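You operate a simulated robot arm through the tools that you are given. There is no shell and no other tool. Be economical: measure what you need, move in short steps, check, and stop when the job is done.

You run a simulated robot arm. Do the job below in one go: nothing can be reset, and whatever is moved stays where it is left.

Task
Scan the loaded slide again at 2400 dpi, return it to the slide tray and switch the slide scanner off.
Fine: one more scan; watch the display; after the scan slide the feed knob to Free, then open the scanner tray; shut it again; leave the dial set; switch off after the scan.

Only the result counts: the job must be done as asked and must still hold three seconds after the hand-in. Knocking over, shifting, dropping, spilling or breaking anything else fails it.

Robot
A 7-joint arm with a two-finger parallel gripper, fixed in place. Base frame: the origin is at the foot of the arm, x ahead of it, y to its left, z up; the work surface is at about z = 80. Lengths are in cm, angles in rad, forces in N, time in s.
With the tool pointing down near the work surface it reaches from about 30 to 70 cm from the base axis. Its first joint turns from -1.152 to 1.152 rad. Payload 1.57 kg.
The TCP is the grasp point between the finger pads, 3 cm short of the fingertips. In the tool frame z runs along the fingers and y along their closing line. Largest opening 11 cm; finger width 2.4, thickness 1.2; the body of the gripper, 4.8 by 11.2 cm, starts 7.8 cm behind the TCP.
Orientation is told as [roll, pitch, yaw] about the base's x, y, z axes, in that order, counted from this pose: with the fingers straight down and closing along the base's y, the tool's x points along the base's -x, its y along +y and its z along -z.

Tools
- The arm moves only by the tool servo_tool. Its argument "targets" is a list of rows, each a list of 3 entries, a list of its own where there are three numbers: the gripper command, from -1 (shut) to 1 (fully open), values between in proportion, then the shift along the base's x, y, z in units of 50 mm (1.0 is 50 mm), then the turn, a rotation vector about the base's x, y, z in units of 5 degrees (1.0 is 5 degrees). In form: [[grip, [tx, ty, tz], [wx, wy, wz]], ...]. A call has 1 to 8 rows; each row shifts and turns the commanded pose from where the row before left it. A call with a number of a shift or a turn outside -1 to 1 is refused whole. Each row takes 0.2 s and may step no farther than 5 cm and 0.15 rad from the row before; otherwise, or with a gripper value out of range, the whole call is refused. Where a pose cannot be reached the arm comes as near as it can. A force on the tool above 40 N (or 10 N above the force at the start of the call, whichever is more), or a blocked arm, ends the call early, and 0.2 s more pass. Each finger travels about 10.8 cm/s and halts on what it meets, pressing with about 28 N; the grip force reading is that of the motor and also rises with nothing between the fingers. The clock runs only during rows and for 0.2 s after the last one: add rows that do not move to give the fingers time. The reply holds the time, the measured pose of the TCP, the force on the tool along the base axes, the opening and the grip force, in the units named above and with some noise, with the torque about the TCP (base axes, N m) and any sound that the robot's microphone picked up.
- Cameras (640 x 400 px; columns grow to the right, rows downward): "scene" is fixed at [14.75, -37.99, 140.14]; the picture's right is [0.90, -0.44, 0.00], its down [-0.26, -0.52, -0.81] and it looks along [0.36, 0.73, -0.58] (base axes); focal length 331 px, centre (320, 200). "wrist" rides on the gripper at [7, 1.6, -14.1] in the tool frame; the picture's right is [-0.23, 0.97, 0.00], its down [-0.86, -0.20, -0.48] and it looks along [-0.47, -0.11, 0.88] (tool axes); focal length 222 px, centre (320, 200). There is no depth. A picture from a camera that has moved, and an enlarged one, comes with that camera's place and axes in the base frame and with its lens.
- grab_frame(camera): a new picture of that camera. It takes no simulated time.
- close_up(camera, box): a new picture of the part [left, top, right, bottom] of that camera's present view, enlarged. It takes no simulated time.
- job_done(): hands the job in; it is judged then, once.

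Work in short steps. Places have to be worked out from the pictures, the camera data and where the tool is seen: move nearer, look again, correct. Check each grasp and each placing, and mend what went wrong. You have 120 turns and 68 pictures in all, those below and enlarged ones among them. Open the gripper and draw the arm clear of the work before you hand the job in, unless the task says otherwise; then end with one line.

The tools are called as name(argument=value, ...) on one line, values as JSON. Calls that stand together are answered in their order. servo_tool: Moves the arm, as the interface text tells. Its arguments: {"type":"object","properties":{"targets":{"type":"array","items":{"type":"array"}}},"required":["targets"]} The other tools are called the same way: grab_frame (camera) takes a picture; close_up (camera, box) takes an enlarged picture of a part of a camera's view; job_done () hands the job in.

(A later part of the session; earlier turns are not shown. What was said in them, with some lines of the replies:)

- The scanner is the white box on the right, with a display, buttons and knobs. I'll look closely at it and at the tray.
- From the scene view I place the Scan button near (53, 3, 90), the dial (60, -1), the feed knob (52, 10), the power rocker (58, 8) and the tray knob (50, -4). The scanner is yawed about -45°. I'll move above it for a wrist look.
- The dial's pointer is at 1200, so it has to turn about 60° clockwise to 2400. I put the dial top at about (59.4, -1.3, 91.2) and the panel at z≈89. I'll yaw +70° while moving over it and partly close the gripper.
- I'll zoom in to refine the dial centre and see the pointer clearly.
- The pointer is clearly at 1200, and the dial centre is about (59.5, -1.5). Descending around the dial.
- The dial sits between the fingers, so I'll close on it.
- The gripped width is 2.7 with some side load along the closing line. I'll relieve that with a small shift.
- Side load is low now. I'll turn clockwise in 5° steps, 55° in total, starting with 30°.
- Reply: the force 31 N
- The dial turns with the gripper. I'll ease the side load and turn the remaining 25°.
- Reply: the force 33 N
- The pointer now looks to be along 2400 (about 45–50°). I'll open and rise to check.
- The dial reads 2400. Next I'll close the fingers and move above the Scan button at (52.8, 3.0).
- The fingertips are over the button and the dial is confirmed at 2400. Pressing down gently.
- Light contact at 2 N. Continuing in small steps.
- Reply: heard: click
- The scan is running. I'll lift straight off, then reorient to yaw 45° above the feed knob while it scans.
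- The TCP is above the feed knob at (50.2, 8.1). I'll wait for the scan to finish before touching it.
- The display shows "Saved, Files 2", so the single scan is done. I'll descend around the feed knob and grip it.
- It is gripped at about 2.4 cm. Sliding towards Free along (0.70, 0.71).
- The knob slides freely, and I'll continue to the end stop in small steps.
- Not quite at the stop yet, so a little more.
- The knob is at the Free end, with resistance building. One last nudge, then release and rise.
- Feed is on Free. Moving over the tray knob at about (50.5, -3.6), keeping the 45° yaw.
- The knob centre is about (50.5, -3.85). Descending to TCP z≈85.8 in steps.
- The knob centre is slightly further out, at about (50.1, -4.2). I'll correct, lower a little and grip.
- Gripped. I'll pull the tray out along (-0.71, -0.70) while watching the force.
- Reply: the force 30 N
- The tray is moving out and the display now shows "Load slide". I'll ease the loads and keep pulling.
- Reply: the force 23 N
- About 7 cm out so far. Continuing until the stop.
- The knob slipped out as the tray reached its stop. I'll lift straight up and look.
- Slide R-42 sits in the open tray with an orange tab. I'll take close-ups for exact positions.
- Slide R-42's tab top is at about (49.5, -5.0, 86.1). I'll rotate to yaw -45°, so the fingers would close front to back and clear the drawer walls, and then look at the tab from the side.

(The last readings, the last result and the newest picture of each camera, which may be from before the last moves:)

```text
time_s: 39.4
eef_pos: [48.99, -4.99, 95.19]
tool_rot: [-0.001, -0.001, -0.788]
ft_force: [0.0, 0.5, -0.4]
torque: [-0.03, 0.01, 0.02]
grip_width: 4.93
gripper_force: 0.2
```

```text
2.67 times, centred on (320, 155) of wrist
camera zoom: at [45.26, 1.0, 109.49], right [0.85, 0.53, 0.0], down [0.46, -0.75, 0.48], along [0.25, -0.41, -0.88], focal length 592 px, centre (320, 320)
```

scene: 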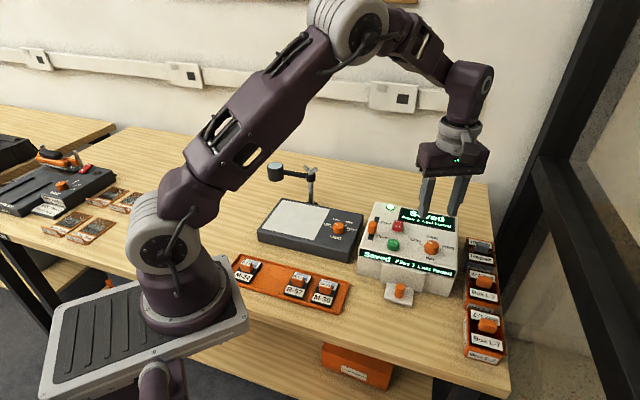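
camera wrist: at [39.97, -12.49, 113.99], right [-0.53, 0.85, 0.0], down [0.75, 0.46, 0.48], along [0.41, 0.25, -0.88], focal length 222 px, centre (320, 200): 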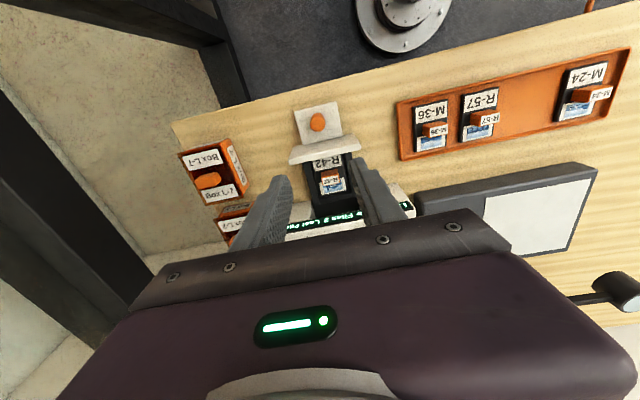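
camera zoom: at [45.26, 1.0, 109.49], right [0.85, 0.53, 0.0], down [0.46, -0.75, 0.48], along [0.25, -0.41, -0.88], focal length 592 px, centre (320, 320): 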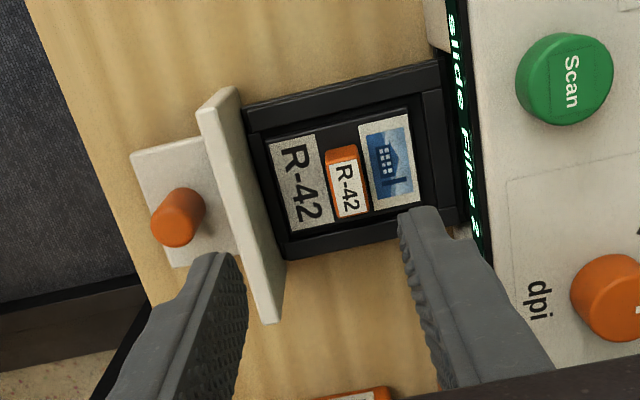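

The tab is a plain box about 1.3 cm thick and 2.5 cm wide. Three rays agree on (50.0, -4.5, 85). I'll narrow the opening to 3.4 cm, centre on it and descend partway.

servo_tool(targets=[[-0.38, [0.2, 0.1, 0], [0, 0, 0]], [-0.38, [0, 0, -0.4], [0, 0, 0]], [-0.38, [0, 0, -0.5], [0, 0, 0]], [-0.38, [0, 0, 0], [0, 0, 0]]])

close_up(camera="wrist", box=[240, 90, 400, 240])

close_up(camera="scene", box=[350, 220, 450, 310])

```text
time_s: 40.4
eef_pos: [50.12, -4.4, 90.68]
tool_rot: [0.001, 0.001, -0.785]
ft_force: [0.8, -0.2, -0.6]
torque: [0.0, -0.01, -0.03]
grip_width: 3.43
gripper_force: 0.1
```

```text
2.67 times, centred on (320, 165) of wrist
camera zoom: at [46.36, 1.63, 104.88], right [0.85, 0.53, 0.0], down [0.46, -0.75, 0.48], along [0.25, -0.41, -0.88], focal length 592 px, centre (320, 293)
```

zoom: 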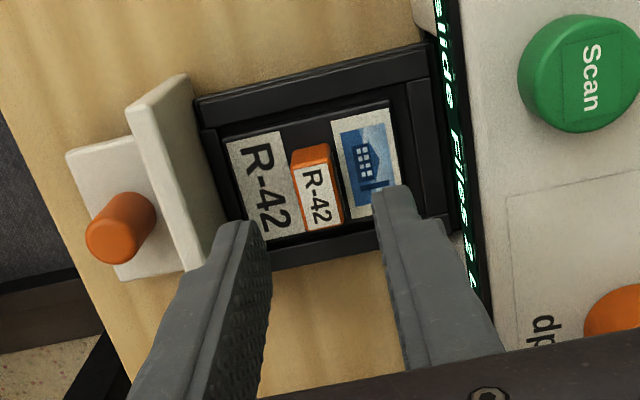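

```text
4.44 times, centred on (400, 265) of scene
camera zoom: at [14.75, -37.99, 140.14], right [0.9, -0.44, 0.0], down [-0.26, -0.52, -0.81], along [0.36, 0.73, -0.58], focal length 1471 px, centre (-36, -89)
```

zoom: 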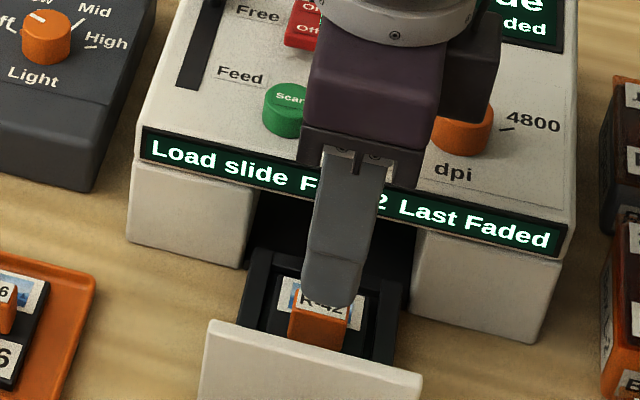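

Well centred. I'll descend to z≈86.6 and look before gripping.

servo_tool(targets=[[-0.38, [-0.02, 0, -0.4], [0, 0, 0]], [-0.38, [0, 0, -0.3], [0, 0, 0]], [-0.38, [0, 0, -0.1], [0, 0, 0]], [-0.38, [0, 0, 0], [0, 0, 0]]])

close_up(camera="wrist", box=[240, 110, 400, 260])

```text
time_s: 41.4
eef_pos: [49.99, -4.49, 86.73]
tool_rot: [-0.001, 0.0, -0.784]
ft_force: [0.1, 0.0, -0.5]
torque: [0.02, 0.01, -0.02]
grip_width: 3.4
gripper_force: 0.1
```

```text
2.67 times, centred on (320, 185) of wrist
camera zoom: at [46.28, 1.58, 100.91], right [0.85, 0.53, 0.0], down [0.46, -0.75, 0.48], along [0.25, -0.41, -0.88], focal length 592 px, centre (320, 240)
```

zoom: 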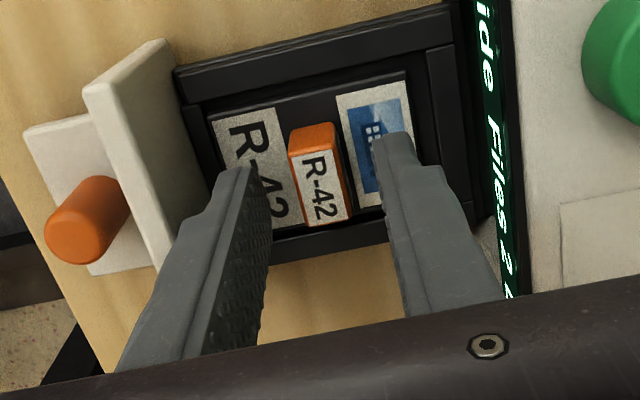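

Fingers straddle the tab. Lowering 0.4 cm, then closing.

servo_tool(targets=[[-0.38, [-0.01, 0.02, -0.04], [0, 0, 0]], [-0.38, [0, 0, -0.04], [0, 0, 0]], [-0.6, [0, 0, 0], [0, 0, 0]], [-0.85, [0, 0, 0], [0, 0, 0]], [-0.85, [0, 0, 0], [0, 0, 0]]])

close_up(camera="wrist", box=[240, 110, 400, 260])

```text
time_s: 42.6
eef_pos: [49.96, -4.37, 86.35]
tool_rot: [0.0, 0.0, -0.787]
ft_force: [0.7, 0.6, -0.8]
torque: [0.0, -0.03, -0.01]
grip_width: 1.37
gripper_force: 27.7
```

```text
2.67 times, centred on (320, 185) of wrist
camera zoom: at [46.19, 1.67, 100.55], right [0.85, 0.53, 0.0], down [0.46, -0.75, 0.48], along [0.25, -0.41, -0.88], focal length 592 px, centre (320, 240)
```

zoom: 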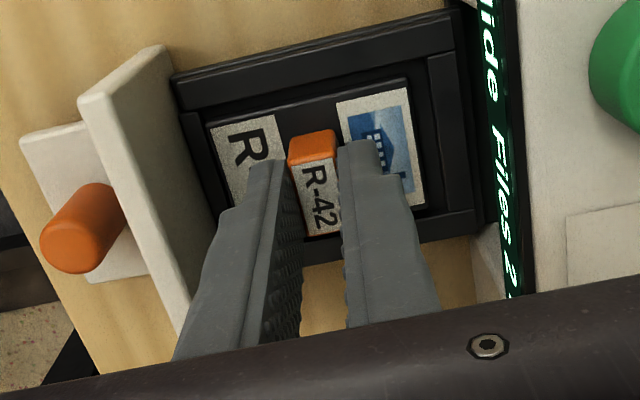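

The tab is gripped (1.37 cm, 28 N). I'll lift straight up.

servo_tool(targets=[[-0.9, [0, 0, 0.2], [0, 0, 0]], [-0.9, [0, 0, 0.4], [0, 0, 0]], [-0.9, [0, 0, 0.7], [0, 0, 0]], [-0.9, [0, 0, 0.8], [0, 0, 0]], [-0.9, [0, 0, 0], [0, 0, 0]]])

grab_frame(camera="wrist")

```text
time_s: 43.8
eef_pos: [50.02, -4.47, 96.81]
tool_rot: [0.0, -0.001, -0.785]
ft_force: [-0.2, -0.4, 0.0]
torque: [-0.01, -0.02, 0.01]
grip_width: 0.56
gripper_force: 0.1
```

```text
25 pictures are left
camera wrist: at [46.21, 1.64, 111.03], right [0.85, 0.53, 0.0], down [0.46, -0.75, 0.48], along [0.25, -0.41, -0.88], focal length 222 px, centre (320, 200)
```

wrist: 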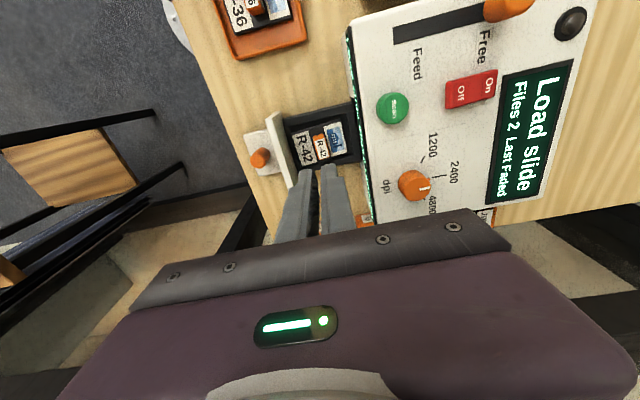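

The grip slipped because the tips were too high on the tab. The slide is still seated in the drawer, so I'll retry lower, feeling for contact.

servo_tool(targets=[[-0.38, [0, 0, -0.6], [0, 0, 0]], [-0.38, [0, 0, -0.8], [0, 0, 0]], [-0.38, [0, 0, -0.7], [0, 0, 0]], [-0.38, [0, 0, -0.08], [0, 0, 0]], [-0.38, [0, 0, -0.06], [0, 0, 0]], [-0.38, [0, 0, 0], [0, 0, 0]]])

```text
time_s: 45.2
eef_pos: [49.99, -4.36, 85.79]
tool_rot: [0.0, 0.002, -0.784]
ft_force: [-0.8, 0.6, 11.3]
torque: [-0.13, 0.22, -0.03]
grip_width: 3.38
gripper_force: 0.1
```

The tips touched the slide plate at z≈85.8. I'll back off 0.2 and grip firmly.

servo_tool(targets=[[-0.38, [0, 0, 0.05], [0, 0, 0]], [-0.7, [0, 0, 0], [0, 0, 0]], [-1, [0, 0, 0], [0, 0, 0]], [-1, [0, 0, 0], [0, 0, 0]], [-1, [0, 0, 0], [0, 0, 0]]])

servo_tool(targets=[[-1, [0, 0, 0.1], [0, 0, 0]], [-1, [0, 0, 0.15], [0, 0, 0]], [-1, [0, 0, 0.2], [0, 0, 0]], [-1, [0, 0, 0], [0, 0, 0]]])

```text
time_s: 46.4
eef_pos: [49.86, -4.29, 86.06]
tool_rot: [0.0, -0.001, -0.786]
ft_force: [-1.1, 1.4, 17.4]
torque: [-0.4, 0.5, -0.08]
grip_width: 1.45
gripper_force: 27.9
```

```text
time_s: 47.4
eef_pos: [49.8, -4.32, 88.17]
tool_rot: [0.001, 0.0, -0.784]
ft_force: [0.1, 0.1, -0.7]
torque: [-0.02, 0.0, -0.01]
grip_width: 1.38
gripper_force: 28.3
```

The grip holds at 1.38 cm. I'll lift further and check with a picture.

servo_tool(targets=[[-1, [0, 0, 0.4], [0, 0, 0]], [-1, [0, 0, 0.6], [0, 0, 0]], [-1, [0, 0, 0.6], [0, 0, 0]], [-1, [0, 0, 0], [0, 0, 0]]])

grab_frame(camera="wrist")

```text
time_s: 48.4
eef_pos: [49.85, -4.55, 96.16]
tool_rot: [0.001, 0.0, -0.786]
ft_force: [1.2, 0.4, 0.2]
torque: [0.0, -0.04, -0.02]
grip_width: 1.4
gripper_force: 27.7
```

```text
24 pictures are left
camera wrist: at [46.06, 1.61, 110.35], right [0.85, 0.53, 0.0], down [0.46, -0.75, 0.48], along [0.25, -0.41, -0.88], focal length 222 px, centre (320, 200)
```

wrist: 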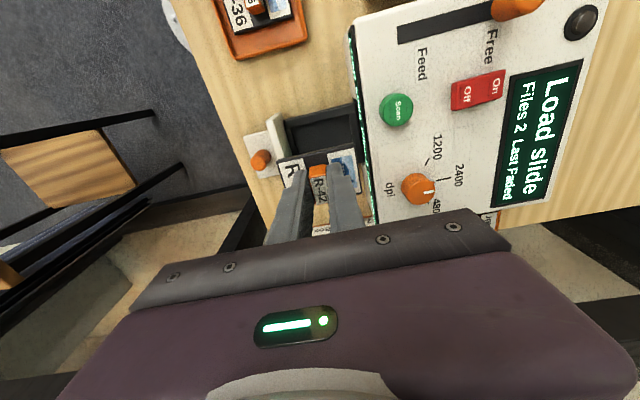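

R-42 is held level. The empty place is midway between M-24 (23.1, 17.5) and R-57 (32.25, 8.45), so I target about (27.6, 13.1) and travel there high.

servo_tool(targets=[[-1, [-0.6, 0.48, 0.3], [0, 0, 0]], [-1, [-0.65, 0.51, 0], [0, 0, 0]], [-1, [-0.65, 0.51, 0], [0, 0, 0]], [-1, [-0.65, 0.51, 0], [0, 0, 0]], [-1, [-0.65, 0.51, 0], [0, 0, 0]], [-1, [-0.65, 0.51, 0], [0, 0, 0]], [-1, [-0.6, 0.5, 0], [0, 0, 0]], [-1, [0, 0, 0], [0, 0, 0]]])

grab_frame(camera="wrist")

grab_frame(camera="scene")

```text
time_s: 50.2
eef_pos: [27.58, 13.12, 97.68]
tool_rot: [-0.001, -0.001, -0.784]
ft_force: [-0.3, -0.2, -0.9]
torque: [0.0, -0.03, 0.0]
grip_width: 1.38
gripper_force: 27.8
```

```text
23 pictures are left
camera wrist: at [23.76, 19.26, 111.74], right [0.85, 0.53, 0.0], down [0.46, -0.75, 0.48], along [0.25, -0.41, -0.88], focal length 222 px, centre (320, 200)
```

wrist: 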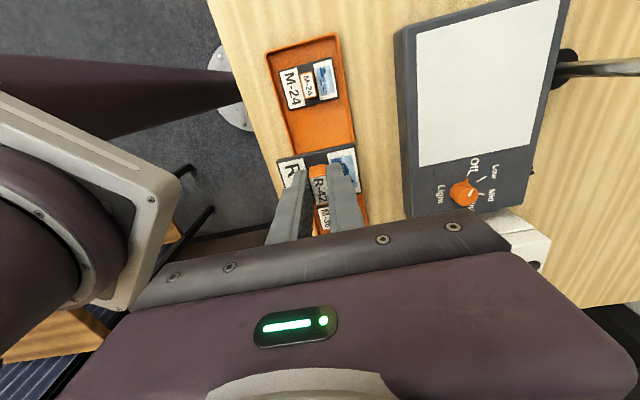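

```text
22 pictures are left
```

scene: 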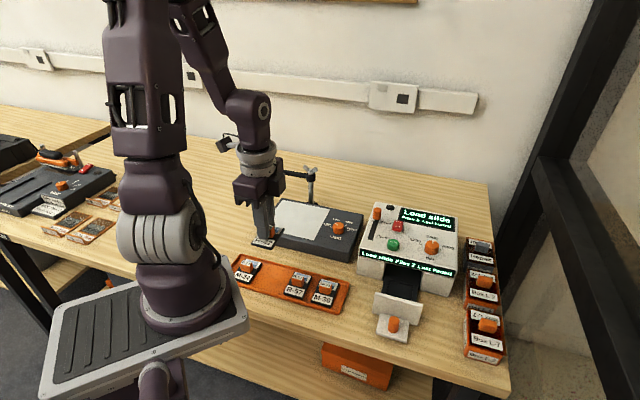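

Aligned in the gap. Descending to a few cm above, then checking.

servo_tool(targets=[[-1, [0, 0, -0.6], [0, 0, 0]], [-1, [0, 0, -0.6], [0, 0, 0]], [-1, [0, 0, -0.7], [0, 0, 0]], [-1, [0, 0, 0], [0, 0, 0]]])

close_up(camera="scene", box=[220, 230, 360, 320])

close_up(camera="wrist", box=[220, 20, 420, 220])

```text
time_s: 51.2
eef_pos: [27.69, 13.22, 88.06]
tool_rot: [0.001, 0.0, -0.785]
ft_force: [-1.5, 1.0, -0.1]
torque: [0.01, 0.0, 0.02]
grip_width: 1.39
gripper_force: 28.1
```

```text
4.44 times, centred on (290, 275) of scene
camera zoom: at [14.75, -37.99, 140.14], right [0.9, -0.44, 0.0], down [-0.26, -0.52, -0.81], along [0.36, 0.73, -0.58], focal length 1471 px, centre (453, -133)
```

zoom: 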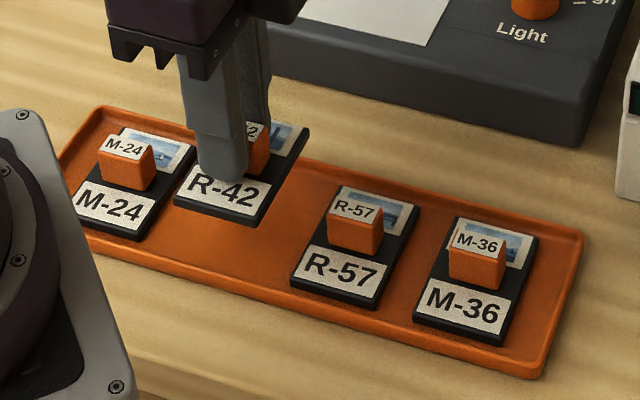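

```text
2.00 times, centred on (320, 120) of wrist
camera zoom: at [23.91, 19.34, 102.34], right [0.85, 0.53, 0.0], down [0.46, -0.75, 0.48], along [0.25, -0.41, -0.88], focal length 444 px, centre (320, 360)
```

zoom: 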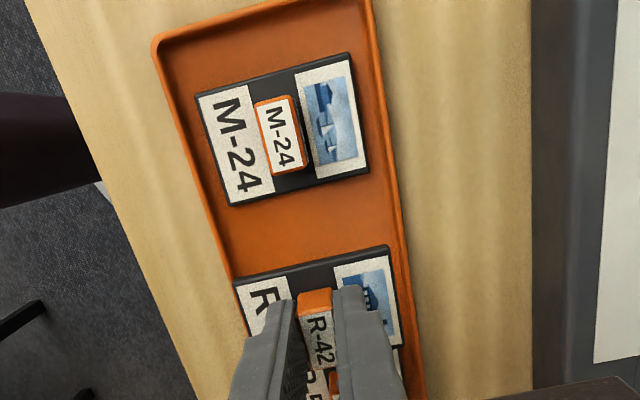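

Good alignment in depth and between neighbours. Lowering to contact slowly.

servo_tool(targets=[[-1, [-0.02, -0.02, -0.3], [0, 0, 0]], [-1, [0, 0, -0.16], [0, 0, 0]], [-1, [0, 0, -0.06], [0, 0, 0]], [-1, [0, 0, -0.04], [0, 0, 0]], [-1, [0, 0, 0], [0, 0, 0]]])

```text
time_s: 52.4
eef_pos: [27.55, 13.12, 85.3]
tool_rot: [-0.001, 0.0, -0.785]
ft_force: [0.2, 0.1, 0.9]
torque: [0.0, -0.02, -0.03]
grip_width: 1.36
gripper_force: 27.5
```

servo_tool(targets=[[-1, [0, 0, -0.04], [0, 0, 0]], [-1, [0, 0, -0.03], [0, 0, 0]], [-1, [0, 0, 0], [0, 0, 0]]])

close_up(camera="scene", box=[220, 230, 360, 320])

```text
time_s: 53.2
eef_pos: [27.6, 13.08, 84.91]
tool_rot: [0.001, 0.0, -0.784]
ft_force: [0.2, 0.5, 0.1]
torque: [0.03, -0.01, -0.01]
grip_width: 1.37
gripper_force: 28.7
```

```text
4.44 times, centred on (290, 275) of scene
camera zoom: at [14.75, -37.99, 140.14], right [0.9, -0.44, 0.0], down [-0.26, -0.52, -0.81], along [0.36, 0.73, -0.58], focal length 1471 px, centre (453, -133)
```

zoom: 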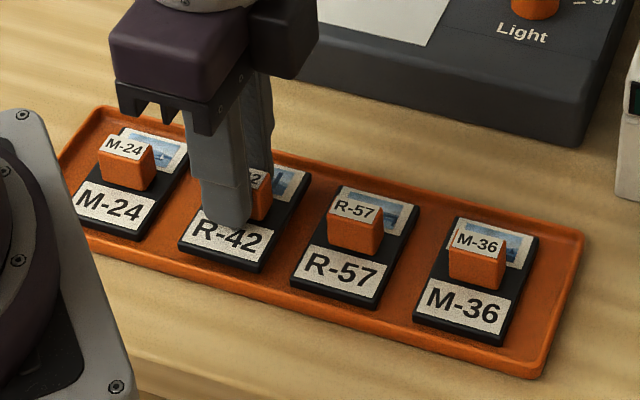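

Very well aligned, just above the tray floor. A few more small steps to contact.

servo_tool(targets=[[-1, [0, 0, -0.04], [0, 0, 0]], [-1, [0, 0, -0.03], [0, 0, 0]], [-1, [0, 0, 0], [0, 0, 0]]])

```text
time_s: 54.0
eef_pos: [27.6, 13.05, 84.66]
tool_rot: [0.0, 0.002, -0.786]
ft_force: [0.0, 0.6, 0.1]
torque: [0.0, -0.01, 0.02]
grip_width: 1.35
gripper_force: 28.2
```

servo_tool(targets=[[-1, [0, 0, -0.04], [0, 0, 0]], [-1, [0, 0, -0.03], [0, 0, 0]], [-1, [0, 0, 0], [0, 0, 0]]])

```text
time_s: 54.8
eef_pos: [27.55, 13.19, 84.39]
tool_rot: [0.001, 0.001, -0.785]
ft_force: [-2.8, -0.5, 23.9]
torque: [-0.08, 0.03, 0.02]
grip_width: 1.36
gripper_force: 28.7
```

Contact with the tray floor. I'll relax slightly, open and rise.

servo_tool(targets=[[-1, [0, 0, 0.02], [0, 0, 0]], [-0.6, [0, 0, 0], [0, 0, 0]], [-0.4, [0, 0, 0], [0, 0, 0]], [-0.4, [0, 0, 0.3], [0, 0, 0]], [-0.4, [0, 0, 0.7], [0, 0, 0]], [-0.4, [0, 0, 0.9], [0, 0, 0]], [-0.4, [0.5, -0.4, 0.5], [0, 0, 0]], [-0.4, [0, 0, 0], [0, 0, 0]]])

close_up(camera="scene", box=[220, 230, 360, 320])

```text
time_s: 56.6
eef_pos: [30.05, 11.21, 96.46]
tool_rot: [0.0, 0.0, -0.785]
ft_force: [-0.2, -0.2, -1.2]
torque: [0.03, -0.01, 0.0]
grip_width: 3.3
gripper_force: 0.0
```

```text
4.44 times, centred on (290, 275) of scene
camera zoom: at [14.75, -37.99, 140.14], right [0.9, -0.44, 0.0], down [-0.26, -0.52, -0.81], along [0.36, 0.73, -0.58], focal length 1471 px, centre (453, -133)
```

zoom: 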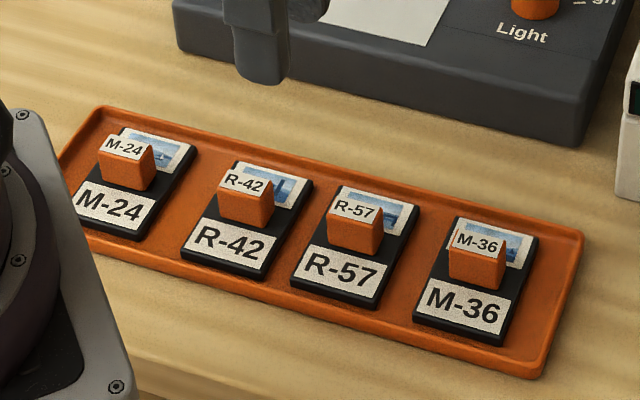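

R-42 is seated level in the slide tray. To shut the drawer, I'll close the fingers and go to a point in front of its knob, at about (41.6, -12.7).

servo_tool(targets=[[-1, [0.385, -0.797, 0], [0, 0, 0]], [-1, [0.385, -0.797, 0], [0, 0, 0]], [-1, [0.385, -0.797, 0], [0, 0, 0]], [-1, [0.385, -0.797, 0], [0, 0, 0]], [-1, [0.385, -0.797, 0], [0, 0, 0]], [-1, [0.385, -0.797, -0.2], [0, 0, 0]], [-1, [0, 0, -0.4], [0, 0, 0]], [-1, [0, 0, 0], [0, 0, 0]]])

grab_frame(camera="wrist")

```text
time_s: 58.4
eef_pos: [41.6, -12.96, 93.38]
tool_rot: [0.001, -0.001, -0.785]
ft_force: [-0.9, -0.7, -0.4]
torque: [0.02, 0.0, 0.01]
grip_width: 0.0
gripper_force: 21.4
```

```text
17 pictures are left
camera wrist: at [37.82, -6.89, 107.52], right [0.85, 0.53, 0.0], down [0.46, -0.75, 0.48], along [0.25, -0.41, -0.88], focal length 222 px, centre (320, 200)
```

wrist: 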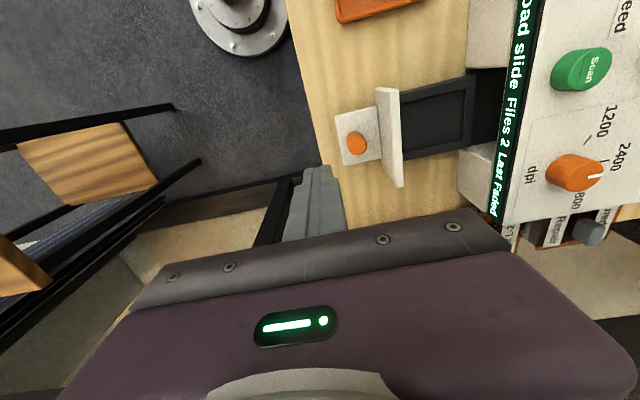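

The knob is at about (43.9, -10.0). I'll trim laterally and descend to z≈86.2.

servo_tool(targets=[[-1, [-0.04, 0.07, -0.5], [0, 0, 0]], [-1, [0, 0, -0.6], [0, 0, 0]], [-1, [0, 0, -0.34], [0, 0, 0]], [-1, [0, 0, 0], [0, 0, 0]]])

servo_tool(targets=[[-1, [0.14, 0.14, 0], [0, 0, 0]], [-1, [0.14, 0.14, 0], [0, 0, 0]], [-1, [0.14, 0.14, 0], [0, 0, 0]], [-1, [0, 0, 0], [0, 0, 0]]])

close_up(camera="scene", box=[310, 200, 490, 350])

```text
time_s: 59.4
eef_pos: [41.37, -12.45, 86.19]
tool_rot: [0.001, 0.0, -0.787]
ft_force: [-0.7, 0.1, -0.1]
torque: [-0.03, -0.01, 0.0]
grip_width: 0.01
gripper_force: 21.5
```

```text
time_s: 60.4
eef_pos: [43.67, -10.46, 86.4]
tool_rot: [-0.001, -0.002, -0.787]
ft_force: [-0.8, -0.5, 0.6]
torque: [-0.04, 0.01, 0.0]
grip_width: 0.0
gripper_force: 21.6
```

```text
2.67 times, centred on (400, 275) of scene
camera zoom: at [14.75, -37.99, 140.14], right [0.9, -0.44, 0.0], down [-0.26, -0.52, -0.81], along [0.36, 0.73, -0.58], focal length 882 px, centre (107, 0)
```

zoom: 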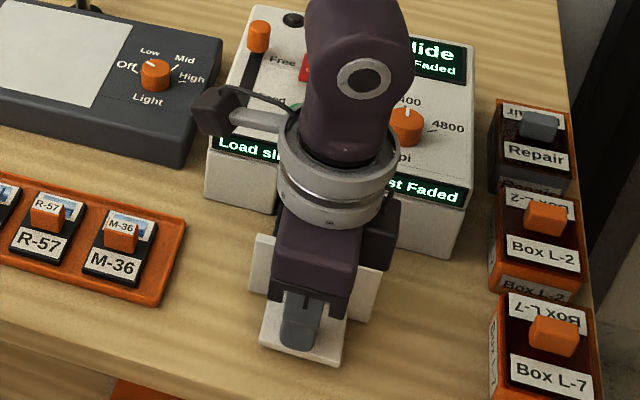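

It is pushing smoothly. Continuing the drawer inward.

servo_tool(targets=[[-1, [0.14, 0.14, 0], [0, 0, 0]], [-1, [0.14, 0.14, 0], [0, 0, 0]], [-1, [0.14, 0.14, 0], [0, 0, 0]], [-1, [0.14, 0.14, 0], [0, 0, 0]], [-1, [0.14, 0.14, 0], [0, 0, 0]], [-1, [0.14, 0.14, 0], [0, 0, 0]], [-1, [0, 0, 0], [0, 0, 0]]])

close_up(camera="scene", box=[310, 200, 490, 350])

```text
time_s: 62.0
eef_pos: [47.7, -6.06, 86.29]
tool_rot: [-0.001, 0.0, -0.784]
ft_force: [-0.4, 0.0, 0.4]
torque: [0.0, -0.03, -0.03]
grip_width: 0.0
gripper_force: 21.7
```

```text
2.67 times, centred on (400, 275) of scene
camera zoom: at [14.75, -37.99, 140.14], right [0.9, -0.44, 0.0], down [-0.26, -0.52, -0.81], along [0.36, 0.73, -0.58], focal length 882 px, centre (107, 0)
```

zoom: 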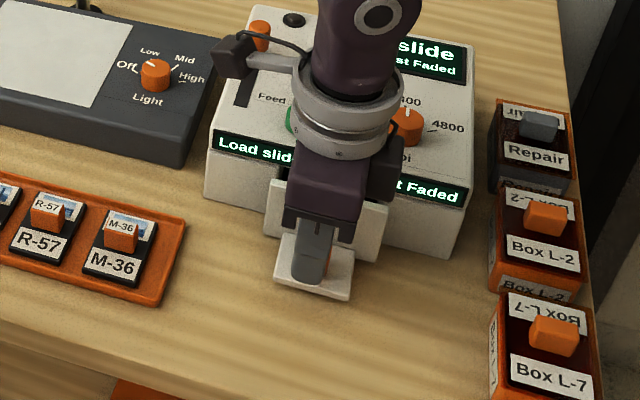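

Nearly home. Pushing the last stretch in small steps until force rises.

servo_tool(targets=[[-1, [0.08, 0.08, 0], [0, 0, 0]], [-1, [0.06, 0.06, 0], [0, 0, 0]], [-1, [0.05, 0.05, 0], [0, 0, 0]], [-1, [0.05, 0.05, 0], [0, 0, 0]], [-1, [0, 0, 0], [0, 0, 0]]])

```text
time_s: 63.2
eef_pos: [48.78, -5.06, 86.21]
tool_rot: [-0.001, -0.001, -0.786]
ft_force: [-2.7, -2.8, -0.1]
torque: [-0.04, 0.05, 0.01]
grip_width: 0.0
gripper_force: 21.6
```

servo_tool(targets=[[-1, [0.05, 0.05, 0], [0, 0, 0]], [-1, [0.04, 0.04, 0], [0, 0, 0]], [-1, [0, 0, 0], [0, 0, 0]]])

```text
time_s: 63.9
eef_pos: [48.83, -4.92, 86.19]
tool_rot: [-0.011, 0.003, -0.792]
ft_force: [-8.6, -7.0, 5.1]
torque: [-0.13, 0.12, -0.05]
grip_width: 0.01
gripper_force: 20.9
stopped in row 3: the force on the tool passed its limit at 42 N (the readings are from after the stop); the commanded pose is now the measured one
```

Hard stop reached, so the drawer is shut. I'll back off, rise and check.

servo_tool(targets=[[-1, [-0.2, -0.2, 0], [0, 0, 0]], [-1, [-0.2, -0.2, 0.1], [0, 0, 0]], [-1, [0, 0, 0.9], [0, 0, 0]], [-1, [0, 0, 0.9], [0, 0, 0]], [-1, [0, 0, 0.4], [0, 0, 0]], [-1, [0, 0, 0], [0, 0, 0]]])

close_up(camera="scene", box=[330, 180, 490, 320])

```text
time_s: 65.3
eef_pos: [46.84, -6.81, 97.52]
tool_rot: [-0.008, 0.004, -0.791]
ft_force: [-1.2, 0.1, -0.2]
torque: [-0.01, 0.0, 0.0]
grip_width: 0.02
gripper_force: 20.9
```

```text
2.86 times, centred on (410, 250) of scene
camera zoom: at [14.75, -37.99, 140.14], right [0.9, -0.44, 0.0], down [-0.26, -0.52, -0.81], along [0.36, 0.73, -0.58], focal length 946 px, centre (63, 57)
```

zoom: 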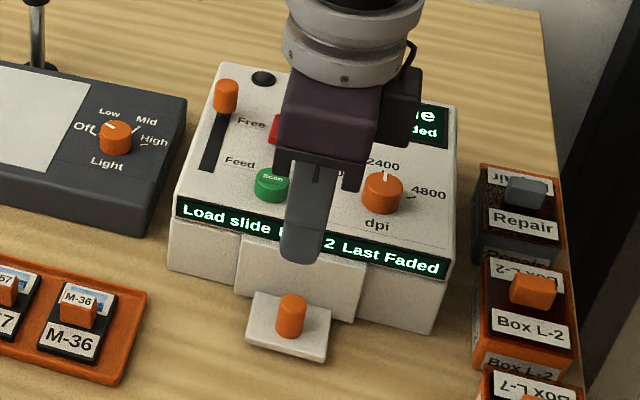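

The drawer is shut. Next I'll go above the Off end of the rocker at about (56.4, 6.5).

servo_tool(targets=[[-1, [0.475, 0.66, 0], [0, 0, 0]], [-1, [0.475, 0.66, 0], [0, 0, 0]], [-1, [0.475, 0.66, 0], [0, 0, 0]], [-1, [0.475, 0.66, 0], [0, 0, 0]], [-1, [0, 0, 0], [0, 0, 0]]])

close_up(camera="wrist", box=[220, 60, 420, 220])

```text
time_s: 66.5
eef_pos: [56.57, 6.14, 97.55]
tool_rot: [-0.009, 0.004, -0.791]
ft_force: [-0.1, 0.0, -0.2]
torque: [-0.02, 0.03, -0.04]
grip_width: 0.0
gripper_force: 21.2
```

```text
2.50 times, centred on (320, 140) of wrist
camera zoom: at [53.0, 12.46, 111.82], right [0.85, 0.52, -0.01], down [0.46, -0.75, 0.48], along [0.24, -0.41, -0.88], focal length 555 px, centre (320, 350)
```

zoom: 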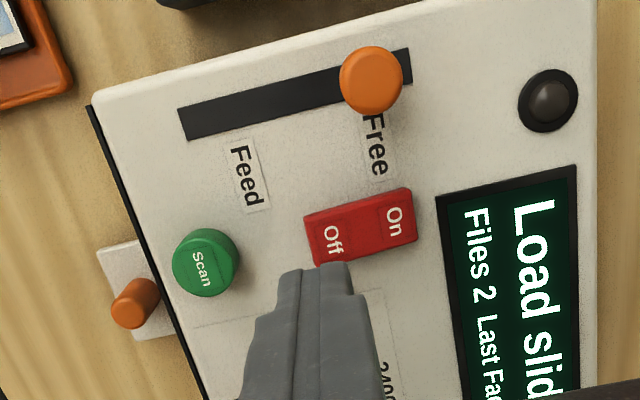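

The Off end is at about (56.6, 6.9), so I'll press slightly outboard at (56.3, 6.6).

servo_tool(targets=[[-1, [-0.05, 0.09, -0.4], [0, 0, 0]], [-1, [0, 0, -0.25], [0, 0, 0]], [-1, [0, 0, -0.06], [0, 0, 0]], [-1, [0, 0, -0.06], [0, 0, 0]], [-1, [0, 0, 0], [0, 0, 0]]])

```text
time_s: 67.7
eef_pos: [56.2, 6.86, 93.81]
tool_rot: [-0.009, 0.002, -0.791]
ft_force: [0.0, -0.9, -0.5]
torque: [-0.02, 0.01, 0.04]
grip_width: 0.01
gripper_force: 21.5
```

servo_tool(targets=[[-1, [0, 0, -0.06], [0, 0, 0]], [-1, [0, 0, -0.06], [0, 0, 0]], [-1, [0, 0, 0], [0, 0, 0]]])

```text
time_s: 68.5
eef_pos: [56.24, 6.76, 93.22]
tool_rot: [-0.009, 0.005, -0.791]
ft_force: [0.4, 0.3, 0.3]
torque: [0.03, -0.01, 0.03]
grip_width: 0.0
gripper_force: 21.6
```

servo_tool(targets=[[-1, [0, 0, -0.06], [0, 0, 0]], [-1, [0, 0, -0.05], [0, 0, 0]], [-1, [0, 0, 0], [0, 0, 0]]])

```text
time_s: 69.1
eef_pos: [56.28, 6.76, 93.05]
tool_rot: [-0.006, 0.001, -0.789]
ft_force: [-9.0, 0.2, 14.5]
torque: [0.05, 0.16, 0.05]
grip_width: 0.0
gripper_force: 21.5
stopped in row 2: the force on the tool passed its limit at 46 N (the readings are from after the stop); the commanded pose is now the measured one
```

Firm contact. Checking whether it switched.

close_up(camera="scene", box=[345, 180, 475, 300])

close_up(camera="wrist", box=[240, 100, 400, 220])

```text
3.33 times, centred on (410, 240) of scene
camera zoom: at [14.7, -38.0, 140.14], right [0.9, -0.44, 0.0], down [-0.25, -0.52, -0.81], along [0.36, 0.73, -0.58], focal length 1103 px, centre (20, 67)
```

zoom: 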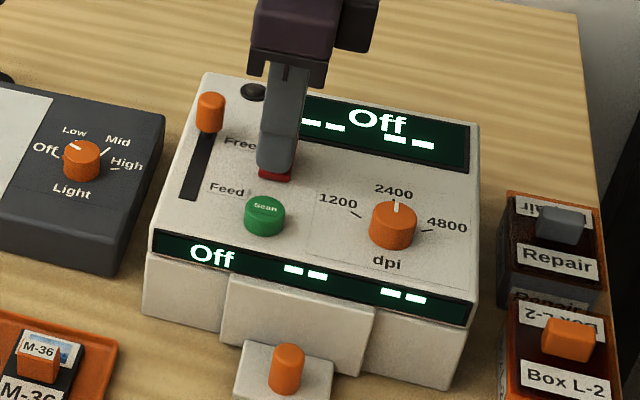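

```text
3.33 times, centred on (320, 160) of wrist
camera zoom: at [52.61, 12.88, 107.23], right [0.85, 0.52, -0.01], down [0.46, -0.75, 0.48], along [0.24, -0.41, -0.88], focal length 740 px, centre (320, 333)
```

zoom: 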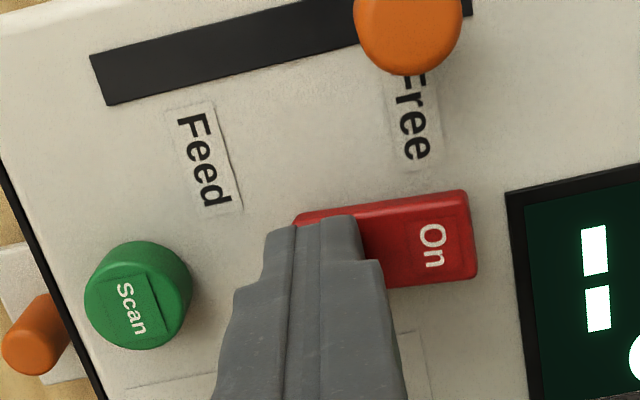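

The display reads "Off". I'll lift clear, open the gripper and retreat.

servo_tool(targets=[[-1, [0, 0, 0.4], [0, 0, 0]], [-1, [0, 0, 0.9], [0, 0, 0]], [-0.5, [-0.5, -0.3, 0.8], [0, 0, 0]], [0.5, [-0.9, -0.2, 0.3], [0, 0, 0]], [0.5, [-0.9, 0, 0.3], [0, 0, 0]], [0.5, [-0.9, 0, 0], [0, 0, 0]], [0.5, [0, 0, 0], [0, 0, 0]]])

grab_frame(camera="scene")

close_up(camera="scene", box=[220, 180, 520, 370])

```text
time_s: 70.7
eef_pos: [40.39, 4.28, 106.52]
tool_rot: [-0.009, 0.002, -0.79]
ft_force: [0.3, 0.7, -0.2]
torque: [0.0, -0.06, -0.04]
grip_width: 8.23
gripper_force: 0.0
```

```text
10 pictures are left
```

scene: 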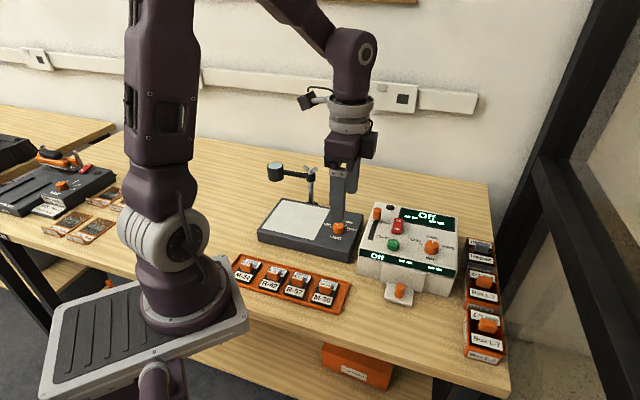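

```text
2.11 times, centred on (370, 275) of scene
camera zoom: at [14.74, -37.99, 140.14], right [0.9, -0.44, 0.0], down [-0.26, -0.52, -0.81], along [0.36, 0.73, -0.58], focal length 697 px, centre (215, 42)
```

zoom: 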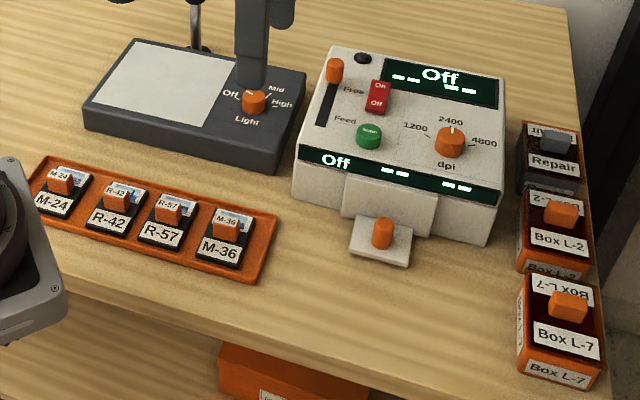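

The scanner is off with its tray shut, the dial is still at 2400, R-42 is in the slide tray, and the arm is clear. Handing in.

job_done()

```text
The job is handed in.
```

I ran one scan at 2400 dpi (display: "Saved, Files 2"), put slide R-42 back in the slide tray, shut the scanner tray and switched the scanner off; the dial is still at 2400 and the feed knob is at Free.
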